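You operate a simulated robot arm through the tools that you are given. There is no shell and no other tool. Be economical: measure what you need, move in short steps, check, and stop when the job is done.

You run a simulated robot arm. Do the job below in one go: nothing can be reset, and whatever is moved stays where it is left.

TASK
Fetch the purple block and set it on top of the blue ice pack on the top of the sauce table.

It is judged by the outcome, as a careful person would: the job done as asked, and still so three seconds after it is handed in. It fails if anything else is knocked over, pushed out of place, dropped, spilled or broken.

THE ROBOT
A 7-joint arm with a two-finger parallel gripper, fixed in place. Base frame: the origin is at the foot of the arm, x ahead of it, y to its left, z up; the work surface is at about z = 0. Units: m, degrees, N and s.
With the tool pointing down near the work surface it reaches from about 0.24 to 0.62 m from the base axis. Its first joint turns from -66.0 to 66.0 degrees. Payload 2.6 kg.
The TCP is the grasp point between the finger pads, 0.03 m short of the fingertips. In the tool frame z runs along the fingers and y along their closing line. The gripper opens to 0.094 m. The fingers are 0.028 m wide and 0.01 m thick; the gripper's body (0.05 by 0.096 m) begins 0.055 m behind the TCP.
Orientation is that of the tool frame in the base frame, as [roll, pitch, yaw] about the fixed x, y, z axes, in that order (R = Rz(yaw) Ry(pitch) Rx(roll)). With the fingers straight down and closing along the base's y, the tool's x points along the base's -x, its y along +y and its z along -z.

THE INTERFACE
- The arm moves only by the tool play_rows. Its argument "commands" is one flat list of numbers, 7 for each row, row after row: the finger opening in m, from 0 to 0.094, then the shift along the base's x, y, z in m, then the turn, a rotation vector about the base's x, y, z in degrees. In form: [gripper, dx, dy, dz, ax, ay, az, gripper, dx, dy, dz, ax, ay, az, ...]. A call has 1 to 12 rows; each row shifts and turns the commanded pose from where the row before left it. A row lasts 0.2 s, in which the tool goes at most 0.05 m and 8.6 degrees; a call with a longer step from one row to the next is refused whole, and so is a gripper value outside its range. Where a pose cannot be reached the arm comes as near as it can. A force on the tool above 40 N (or 10 N above the force at the start of the call, whichever is more), or a blocked arm, ends the call early, and 0.2 s more pass. The fingers move at their own pace (about 0.072 m/s each) and stop on an object; they squeeze with about 21 N. The grip force told is the motor's: it shows also when the fingers shut on nothing. Time passes only in rows, and 0.2 s behind the last, so rows that do not move let the fingers close. The reply holds the time, the measured pose of the TCP, the force on the tool along the base axes, the opening and the grip force, in the units named above and with some noise, and new pictures: "pictures" is both (left out), scene, wrist or none.
- Cameras (640 x 400 px; columns grow to the right, rows downward): "scene" is fixed at [0.0258, 0.4223, 0.5658]; the picture's right is [-0.87, -0.49, 0.00], its down [-0.27, 0.49, -0.83] and it looks along [0.41, -0.73, -0.56] (base axes); focal length 363 px, centre (320, 200). "wrist" rides on the gripper at [0.076, 0.014, -0.102] in the tool frame; the picture's right is [-0.18, 0.98, 0.00], its down [-0.75, -0.14, -0.64] and it looks along [-0.63, -0.12, 0.77] (tool axes); focal length 243 px, centre (320, 200). There is no depth. A picture from a camera that has moved, and an enlarged one, comes with that camera's place and axes in the base frame and with its lens.
- inspect(camera, box): a new picture of the part [left, top, right, bottom] of that camera's present view, enlarged. The clock stands still meanwhile.
- job_done(): hands the job in; it is judged then, once.

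Go step by step. Nothing tells you positions but the pictures and the camera data: compare them with the known pose of the tool, close in by small moves and look again before you grip or let go. The budget is 90 turns and 200 pictures, counting those below and the enlarged ones. Unless the task says otherwise, let go and move clear before handing in, and close with one line.

The tools are called as name(argument=value, ...) on one line, values as JSON. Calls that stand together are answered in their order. play_rows: Moves the arm, as the interface text tells. Its arguments: {"type":"object","properties":{"commands":{"type":"array"},"pictures":{"type":"string","enum":["both","scene","wrist","none"]}},"required":["commands"]} The other tools are called the same way: inspect (camera, box) takes an enlarged picture of a part of a camera's view; job_done () hands the job in.

At the start:

```text
time: 0.0
tool_pos: [0.3725, 0.0355, 0.2728]
tcp_rot: [180.0, 0.0, 179.9]
ft_force: [0.7, -0.3, -0.5]
opening: 0.094
grip_force: 0.2
```

scene: 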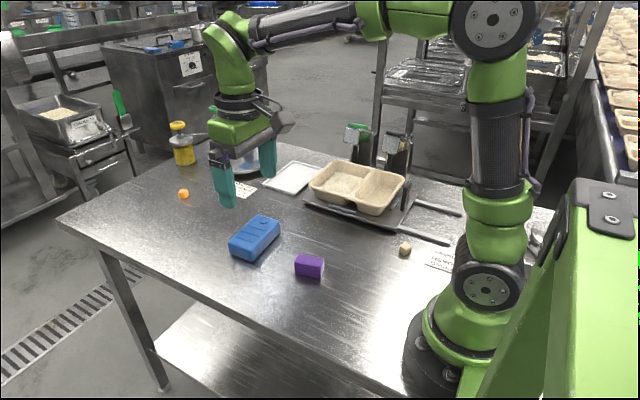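
wrist: 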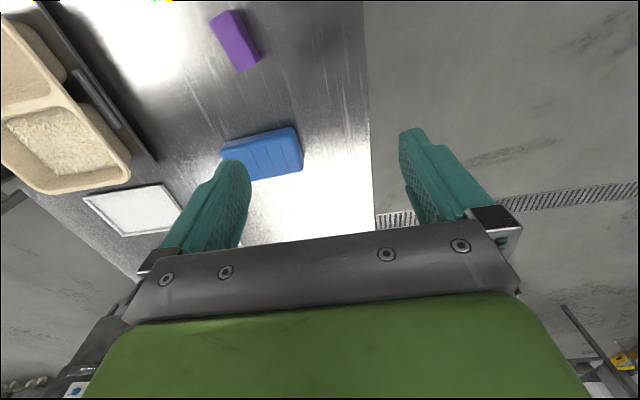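

I see the purple block near (0.32, -0.06) and the blue ice pack near (0.48, -0.08). I'll enlarge both before moving.

inspect(camera="scene", box=[210, 200, 350, 288])

inspect(camera="wrist", box=[180, 0, 340, 100])

```text
4.55 times, centred on (280, 244) of scene
camera zoom: at [0.0258, 0.4223, 0.5658], right [-0.87, -0.49, 0.0], down [-0.27, 0.49, -0.83], along [0.41, -0.73, -0.56], focal length 1649 px, centre (502, 0)
```

zoom: 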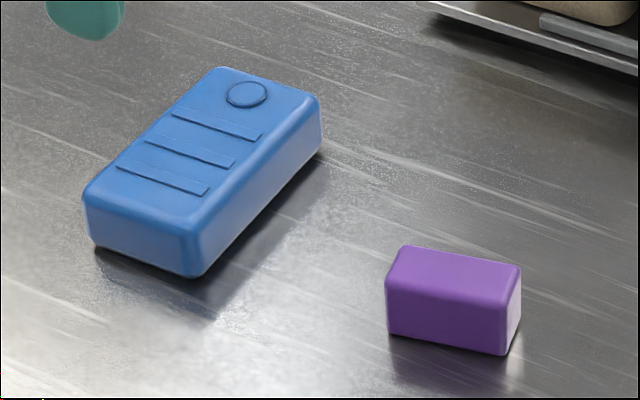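

```text
4.00 times, centred on (260, 50) of wrist
camera zoom: at [0.2976, 0.0497, 0.3762], right [0.18, 0.98, 0.0], down [0.75, -0.14, 0.64], along [0.63, -0.12, -0.77], focal length 970 px, centre (560, 800)
```

zoom: 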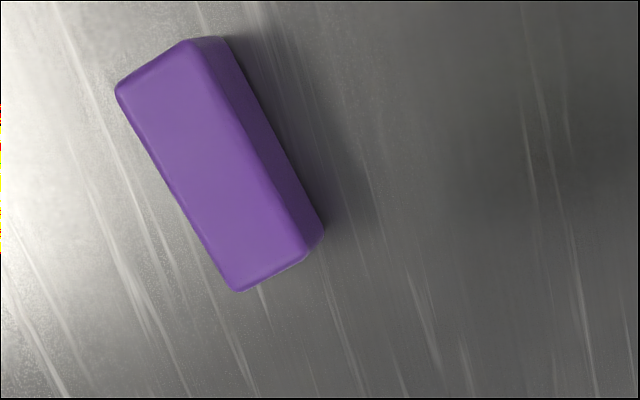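

The block is about 0.056 × 0.03 × 0.036 m, centred near (0.325, -0.063), with its long side turned about 15° from x. The ice pack's top is near z = 0.035, centred at (0.48, -0.08). I'll move above the block and turn 15°.

play_rows(commands=[0.094, -0.0119, -0.0246, -0.0325, 0, 0, 3.75, 0.094, -0.0119, -0.0246, -0.0325, 0, 0, 3.75, 0.094, -0.0119, -0.0246, -0.0325, 0, 0, 3.75, 0.094, -0.0119, -0.0246, -0.0325, 0, 0, 3.75, 0.094, 0, 0, 0, 0, 0, 0])

```text
time: 1.2
tool_pos: [0.3264, -0.0628, 0.1426]
tcp_rot: [179.9, 0.0, -165.0]
ft_force: [-0.1, 0.5, 0.1]
opening: 0.0939
grip_force: 0.1
camera wrist: at [0.2487, -0.0693, 0.2457], right [-0.08, 1.0, 0.0], down [0.76, 0.06, 0.64], along [0.64, 0.05, -0.77], focal length 243 px, centre (320, 200)
```

scene: 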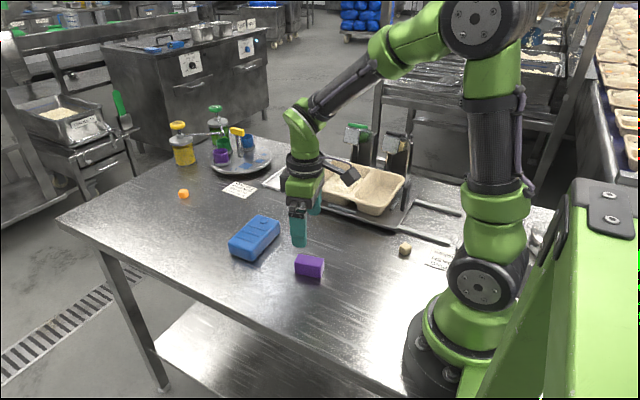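
wrist: 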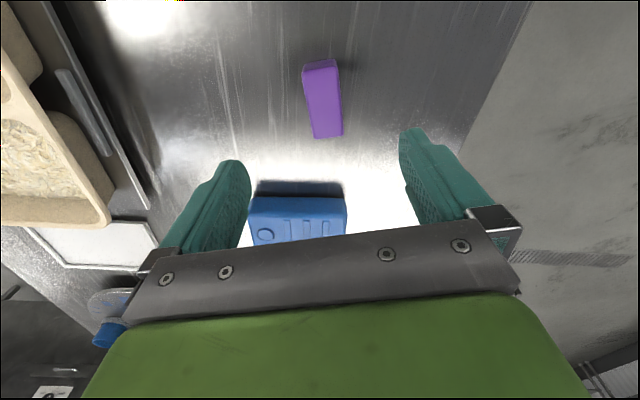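

The tool is over the block and the angle matches to within a few degrees. I'll go down in steps with a small correction in x.

play_rows(commands=[0.094, -0.002, 0.0005, -0.025, 0, 0, -1, 0.094, -0.002, 0, -0.025, 0, 0, 0, 0.094, 0, 0, -0.022, 0, 0, 0, 0.094, 0, 0, 0, 0, 0, 0])

inspect(camera="scene", box=[210, 190, 370, 290])

```text
time: 2.2
tool_pos: [0.3213, -0.0635, 0.0709]
tcp_rot: [180.0, 0.0, -166.1]
ft_force: [-0.7, 0.1, -0.5]
opening: 0.094
grip_force: 0.1
camera wrist: at [0.2443, -0.067, 0.1738], right [-0.06, 1.0, 0.0], down [0.77, 0.04, 0.64], along [0.64, 0.04, -0.77], focal length 243 px, centre (320, 200)
```

scene: 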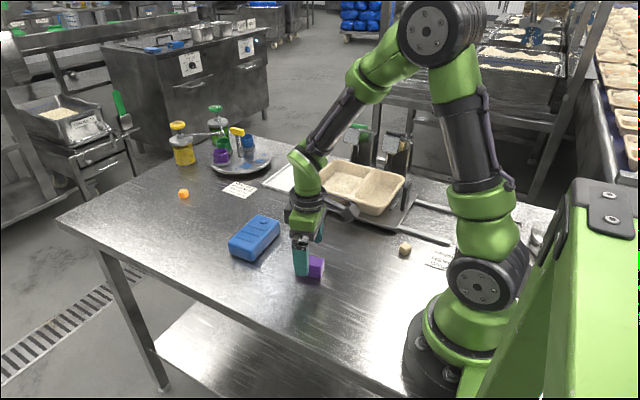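
wrist: 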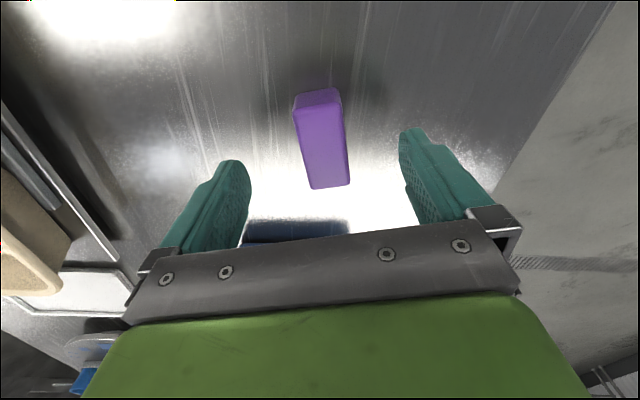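

```text
4.00 times, centred on (290, 240) of scene
camera zoom: at [0.0258, 0.4223, 0.5658], right [-0.87, -0.49, 0.0], down [-0.27, 0.49, -0.83], along [0.41, -0.73, -0.56], focal length 1451 px, centre (440, 40)
```

zoom: 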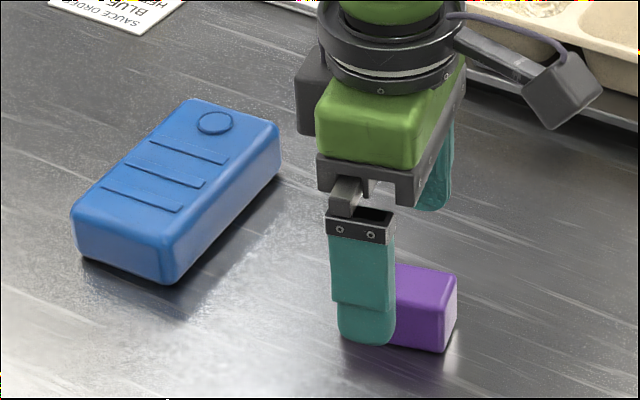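

The block measures (0.319, -0.060) at about 13°, so it sits between the fingers. I'll make a small correction, go down and close.

play_rows(commands=[0.094, -0.002, 0.003, -0.017, 0, 0, -1, 0.094, 0, 0, -0.016, 0, 0, 0, 0.094, 0, 0, 0, 0, 0, 0, 0.02, 0, 0, 0, 0, 0, 0, 0.02, 0, 0, 0, 0, 0, 0, 0.02, 0, 0, 0, 0, 0, 0, 0.02, 0, 0, 0, 0, 0, 0])

inspect(camera="scene", box=[210, 190, 370, 290])

```text
time: 3.8
tool_pos: [0.3186, -0.0591, 0.0371]
tcp_rot: [179.9, 0.1, -167.0]
ft_force: [0.5, 0.0, 0.5]
opening: 0.0336
grip_force: 20.9
camera wrist: at [0.2422, -0.062, 0.1408], right [-0.04, 1.0, 0.0], down [0.77, 0.03, 0.64], along [0.64, 0.03, -0.77], focal length 243 px, centre (320, 200)
```

scene: 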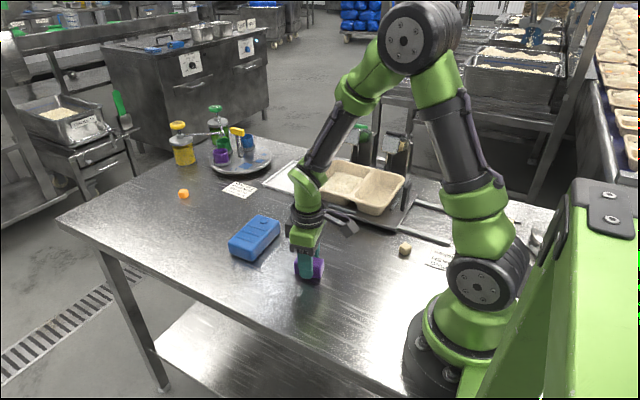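
wrist: 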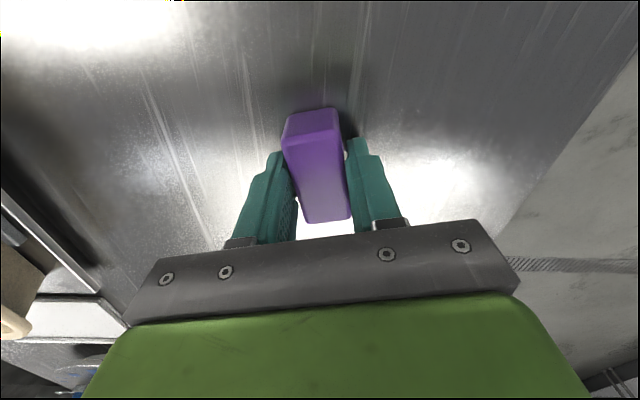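

```text
4.00 times, centred on (290, 240) of scene
camera zoom: at [0.0258, 0.4223, 0.5658], right [-0.87, -0.49, 0.0], down [-0.27, 0.49, -0.83], along [0.41, -0.73, -0.56], focal length 1451 px, centre (440, 40)
```

zoom: 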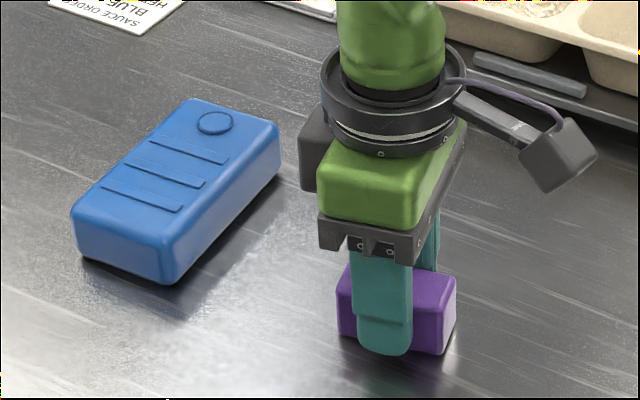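

The block is gripped at an opening of 0.034 m. Next I'll lift it and carry it over the ice pack, turning it to line up with the pack.

play_rows(commands=[0.02, 0, 0, 0.02, 0, 0, 0, 0.02, 0, 0, 0.035, 0, 0, 0, 0.02, 0, 0, 0.035, 0, 0, 0, 0.02, 0.032, -0.004, 0, 0, 0, -2, 0.02, 0.032, -0.004, 0, 0, 0, -2, 0.02, 0.032, -0.004, 0, 0, 0, -2, 0.02, 0.032, -0.004, 0, 0, 0, -2, 0.02, 0.032, -0.004, 0, 0, 0, -2, 0.02, 0, 0, 0, 0, 0, 0])

inspect(camera="scene", box=[190, 150, 350, 270])

```text
time: 5.8
tool_pos: [0.4797, -0.0792, 0.1302]
tcp_rot: [-180.0, 0.0, -177.1]
ft_force: [1.1, -0.7, -0.6]
opening: 0.0334
grip_force: 20.7
camera wrist: at [0.4041, -0.0696, 0.2338], right [0.13, 0.99, 0.0], down [0.76, -0.1, 0.64], along [0.64, -0.09, -0.77], focal length 243 px, centre (320, 200)
```

scene: 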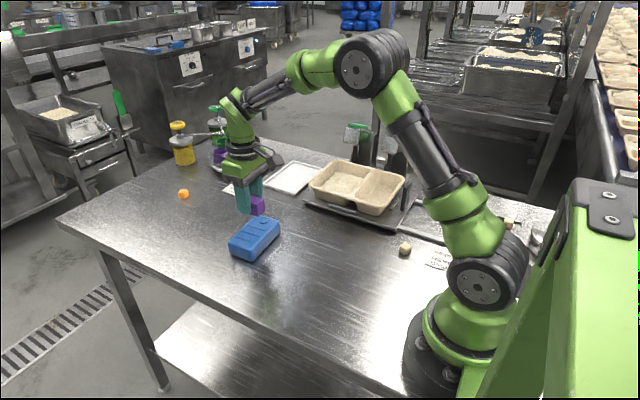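
wrist: 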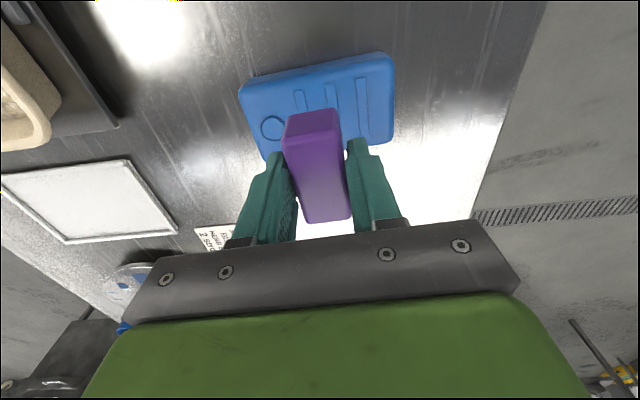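

```text
3.33 times, centred on (270, 210) of scene
camera zoom: at [0.0258, 0.4223, 0.5658], right [-0.87, -0.49, 0.0], down [-0.27, 0.49, -0.83], along [0.41, -0.73, -0.56], focal length 1209 px, centre (487, 167)
```

zoom: 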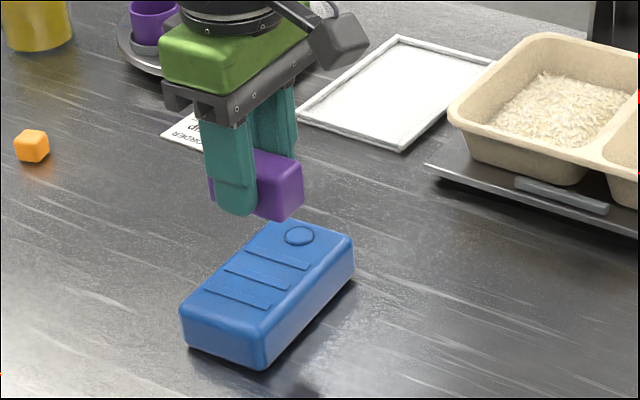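

The wrist view confirms the pack's centre at (0.48, -0.08), directly under the block. I'll lower to just above contact.

play_rows(commands=[0.02, 0, 0, -0.02, 0, 0, 0, 0.02, 0, 0, -0.02, 0, 0, 0, 0.02, 0, 0, -0.008, 0, 0, 0, 0.02, 0, 0, 0, 0, 0, 0], pictures="none")

inspect(camera="scene", box=[210, 180, 306, 260])

```text
time: 6.8
tool_pos: [0.4796, -0.0798, 0.0811]
tcp_rot: [-179.9, 0.1, -177.1]
ft_force: [-0.5, 0.2, -0.6]
opening: 0.0335
grip_force: 21.0
```

```text
5.00 times, centred on (258, 220) of scene
camera zoom: at [0.0258, 0.4223, 0.5658], right [-0.87, -0.49, 0.0], down [-0.27, 0.49, -0.83], along [0.41, -0.73, -0.56], focal length 1814 px, centre (630, 100)
```

zoom: 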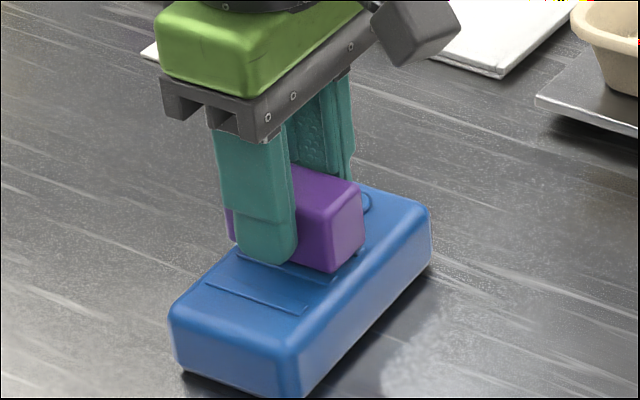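

The block hovers a few millimetres above the pack. I'll lower in 2 mm steps and watch the force.

play_rows(commands=[0.02, 0, 0, -0.002, 0, 0, 0, 0.02, 0, 0, -0.002, 0, 0, 0, 0.02, 0, 0, 0, 0, 0, 0], pictures="none")

inspect(camera="scene", box=[210, 180, 306, 260])

```text
time: 7.6
tool_pos: [0.479, -0.0782, 0.077]
tcp_rot: [180.0, 0.0, -177.0]
ft_force: [0.1, 0.3, 0.2]
opening: 0.0335
grip_force: 21.7
```

```text
5.00 times, centred on (258, 220) of scene
camera zoom: at [0.0258, 0.4223, 0.5658], right [-0.87, -0.49, 0.0], down [-0.27, 0.49, -0.83], along [0.41, -0.73, -0.56], focal length 1814 px, centre (630, 100)
```

zoom: 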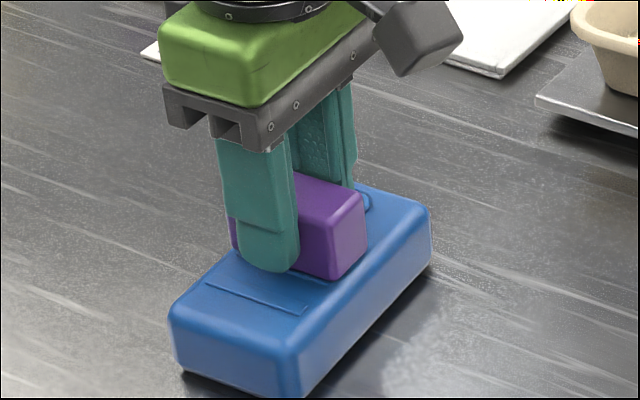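

There is no contact force yet, so I'll keep lowering in 1 to 2 mm steps.

play_rows(commands=[0.02, 0, 0, -0.002, 0, 0, 0, 0.02, 0, 0, 0, 0, 0, 0], pictures="none")

```text
time: 8.2
tool_pos: [0.4797, -0.0797, 0.0762]
tcp_rot: [-180.0, 0.2, -177.0]
ft_force: [-3.8, 0.5, 9.3]
opening: 0.0335
grip_force: 20.4
```

The tool now feels 9 N upward, so the block is resting on the pack. I'll open the fingers slowly.

play_rows(commands=[0.036, 0, 0, 0, 0, 0, 0, 0.045, 0, 0, 0, 0, 0, 0, 0.06, 0, 0, 0, 0, 0, 0, 0.08, 0, 0, 0, 0, 0, 0, 0.08, 0, 0, 0, 0, 0, 0])

inspect(camera="scene", box=[210, 180, 306, 260])

```text
time: 9.4
tool_pos: [0.4805, -0.08, 0.0746]
tcp_rot: [180.0, 0.0, -177.0]
ft_force: [0.6, -1.3, 0.4]
opening: 0.0801
grip_force: 0.1
camera wrist: at [0.4035, -0.0695, 0.1781], right [0.13, 0.99, 0.0], down [0.76, -0.1, 0.64], along [0.64, -0.09, -0.77], focal length 243 px, centre (320, 200)
```

scene: 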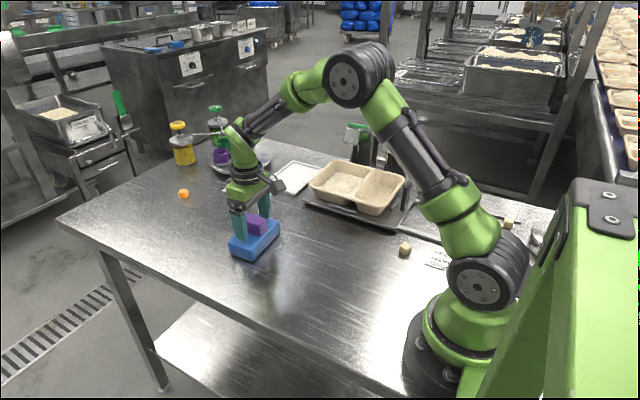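
wrist: 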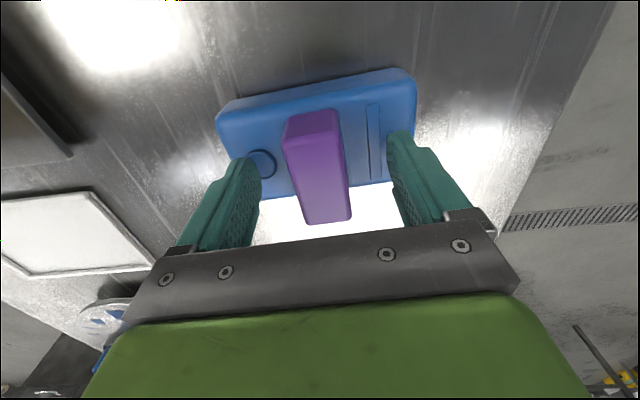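

```text
5.00 times, centred on (258, 220) of scene
camera zoom: at [0.0258, 0.4223, 0.5658], right [-0.87, -0.49, 0.0], down [-0.27, 0.49, -0.83], along [0.41, -0.73, -0.56], focal length 1814 px, centre (630, 100)
```

zoom: 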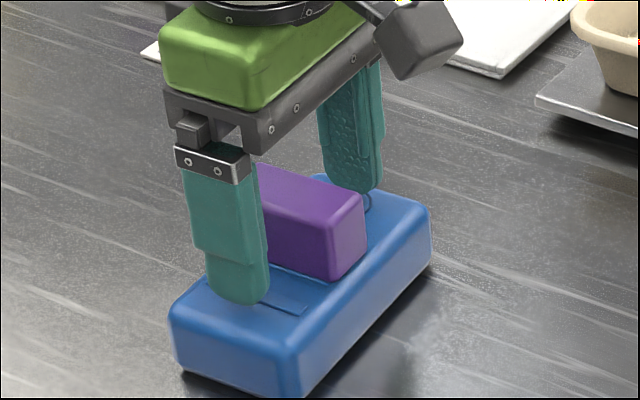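

The block stands on the pack, free of the fingers. I'll go straight up and check.

play_rows(commands=[0.08, 0, 0, 0.02, 0, 0, 0, 0.08, 0, 0, 0.04, 0, 0, 0, 0.08, 0, 0, 0.045, 0, 0, 0, 0.08, -0.03, 0, 0.035, 0, 0, 0, 0.08, -0.04, 0, 0.02, 0, 0, 0, 0.08, 0, 0, 0, 0, 0, 0])

inspect(camera="scene", box=[210, 180, 306, 260])

```text
time: 10.8
tool_pos: [0.407, -0.0804, 0.2348]
tcp_rot: [-180.0, 0.0, -177.0]
ft_force: [-1.0, 0.0, 0.0]
opening: 0.0801
grip_force: 0.1
camera wrist: at [0.3311, -0.0702, 0.3379], right [0.13, 0.99, 0.0], down [0.76, -0.1, 0.64], along [0.64, -0.09, -0.77], focal length 243 px, centre (320, 200)
```

scene: 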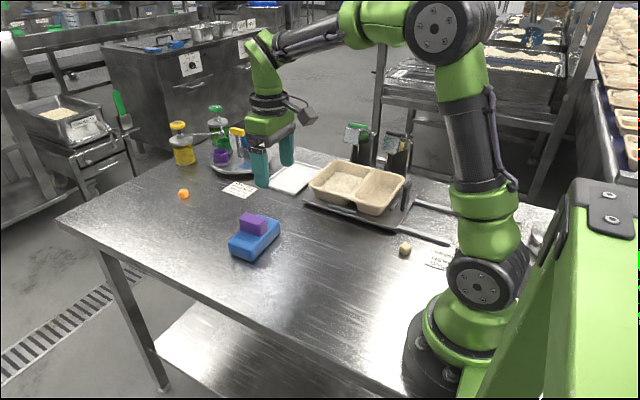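
wrist: 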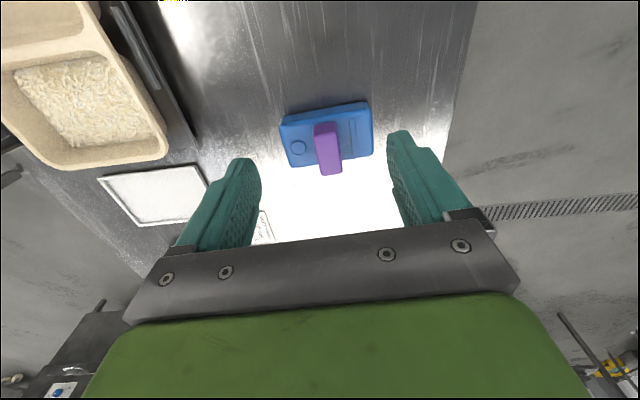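

```text
5.00 times, centred on (258, 220) of scene
camera zoom: at [0.0258, 0.4223, 0.5658], right [-0.87, -0.49, 0.0], down [-0.27, 0.49, -0.83], along [0.41, -0.73, -0.56], focal length 1814 px, centre (630, 100)
```

zoom: 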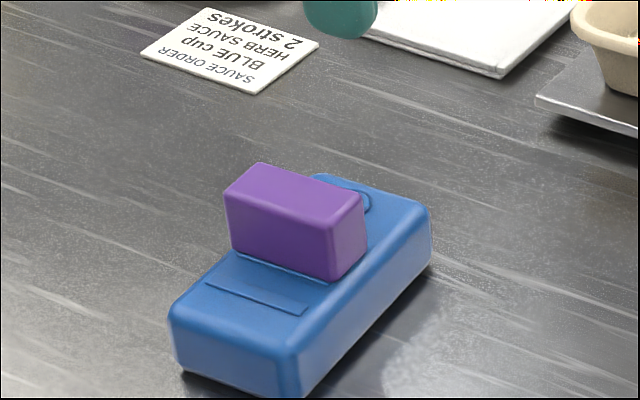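

The block rests flat and centred on the ice pack. The gripper is clear and nothing else has moved, so I'm handing in.

job_done()

```text
The job is handed in.
```

The purple block is sitting flat and centred on top of the blue ice pack, the gripper is clear of it, and nothing else on the table was moved.
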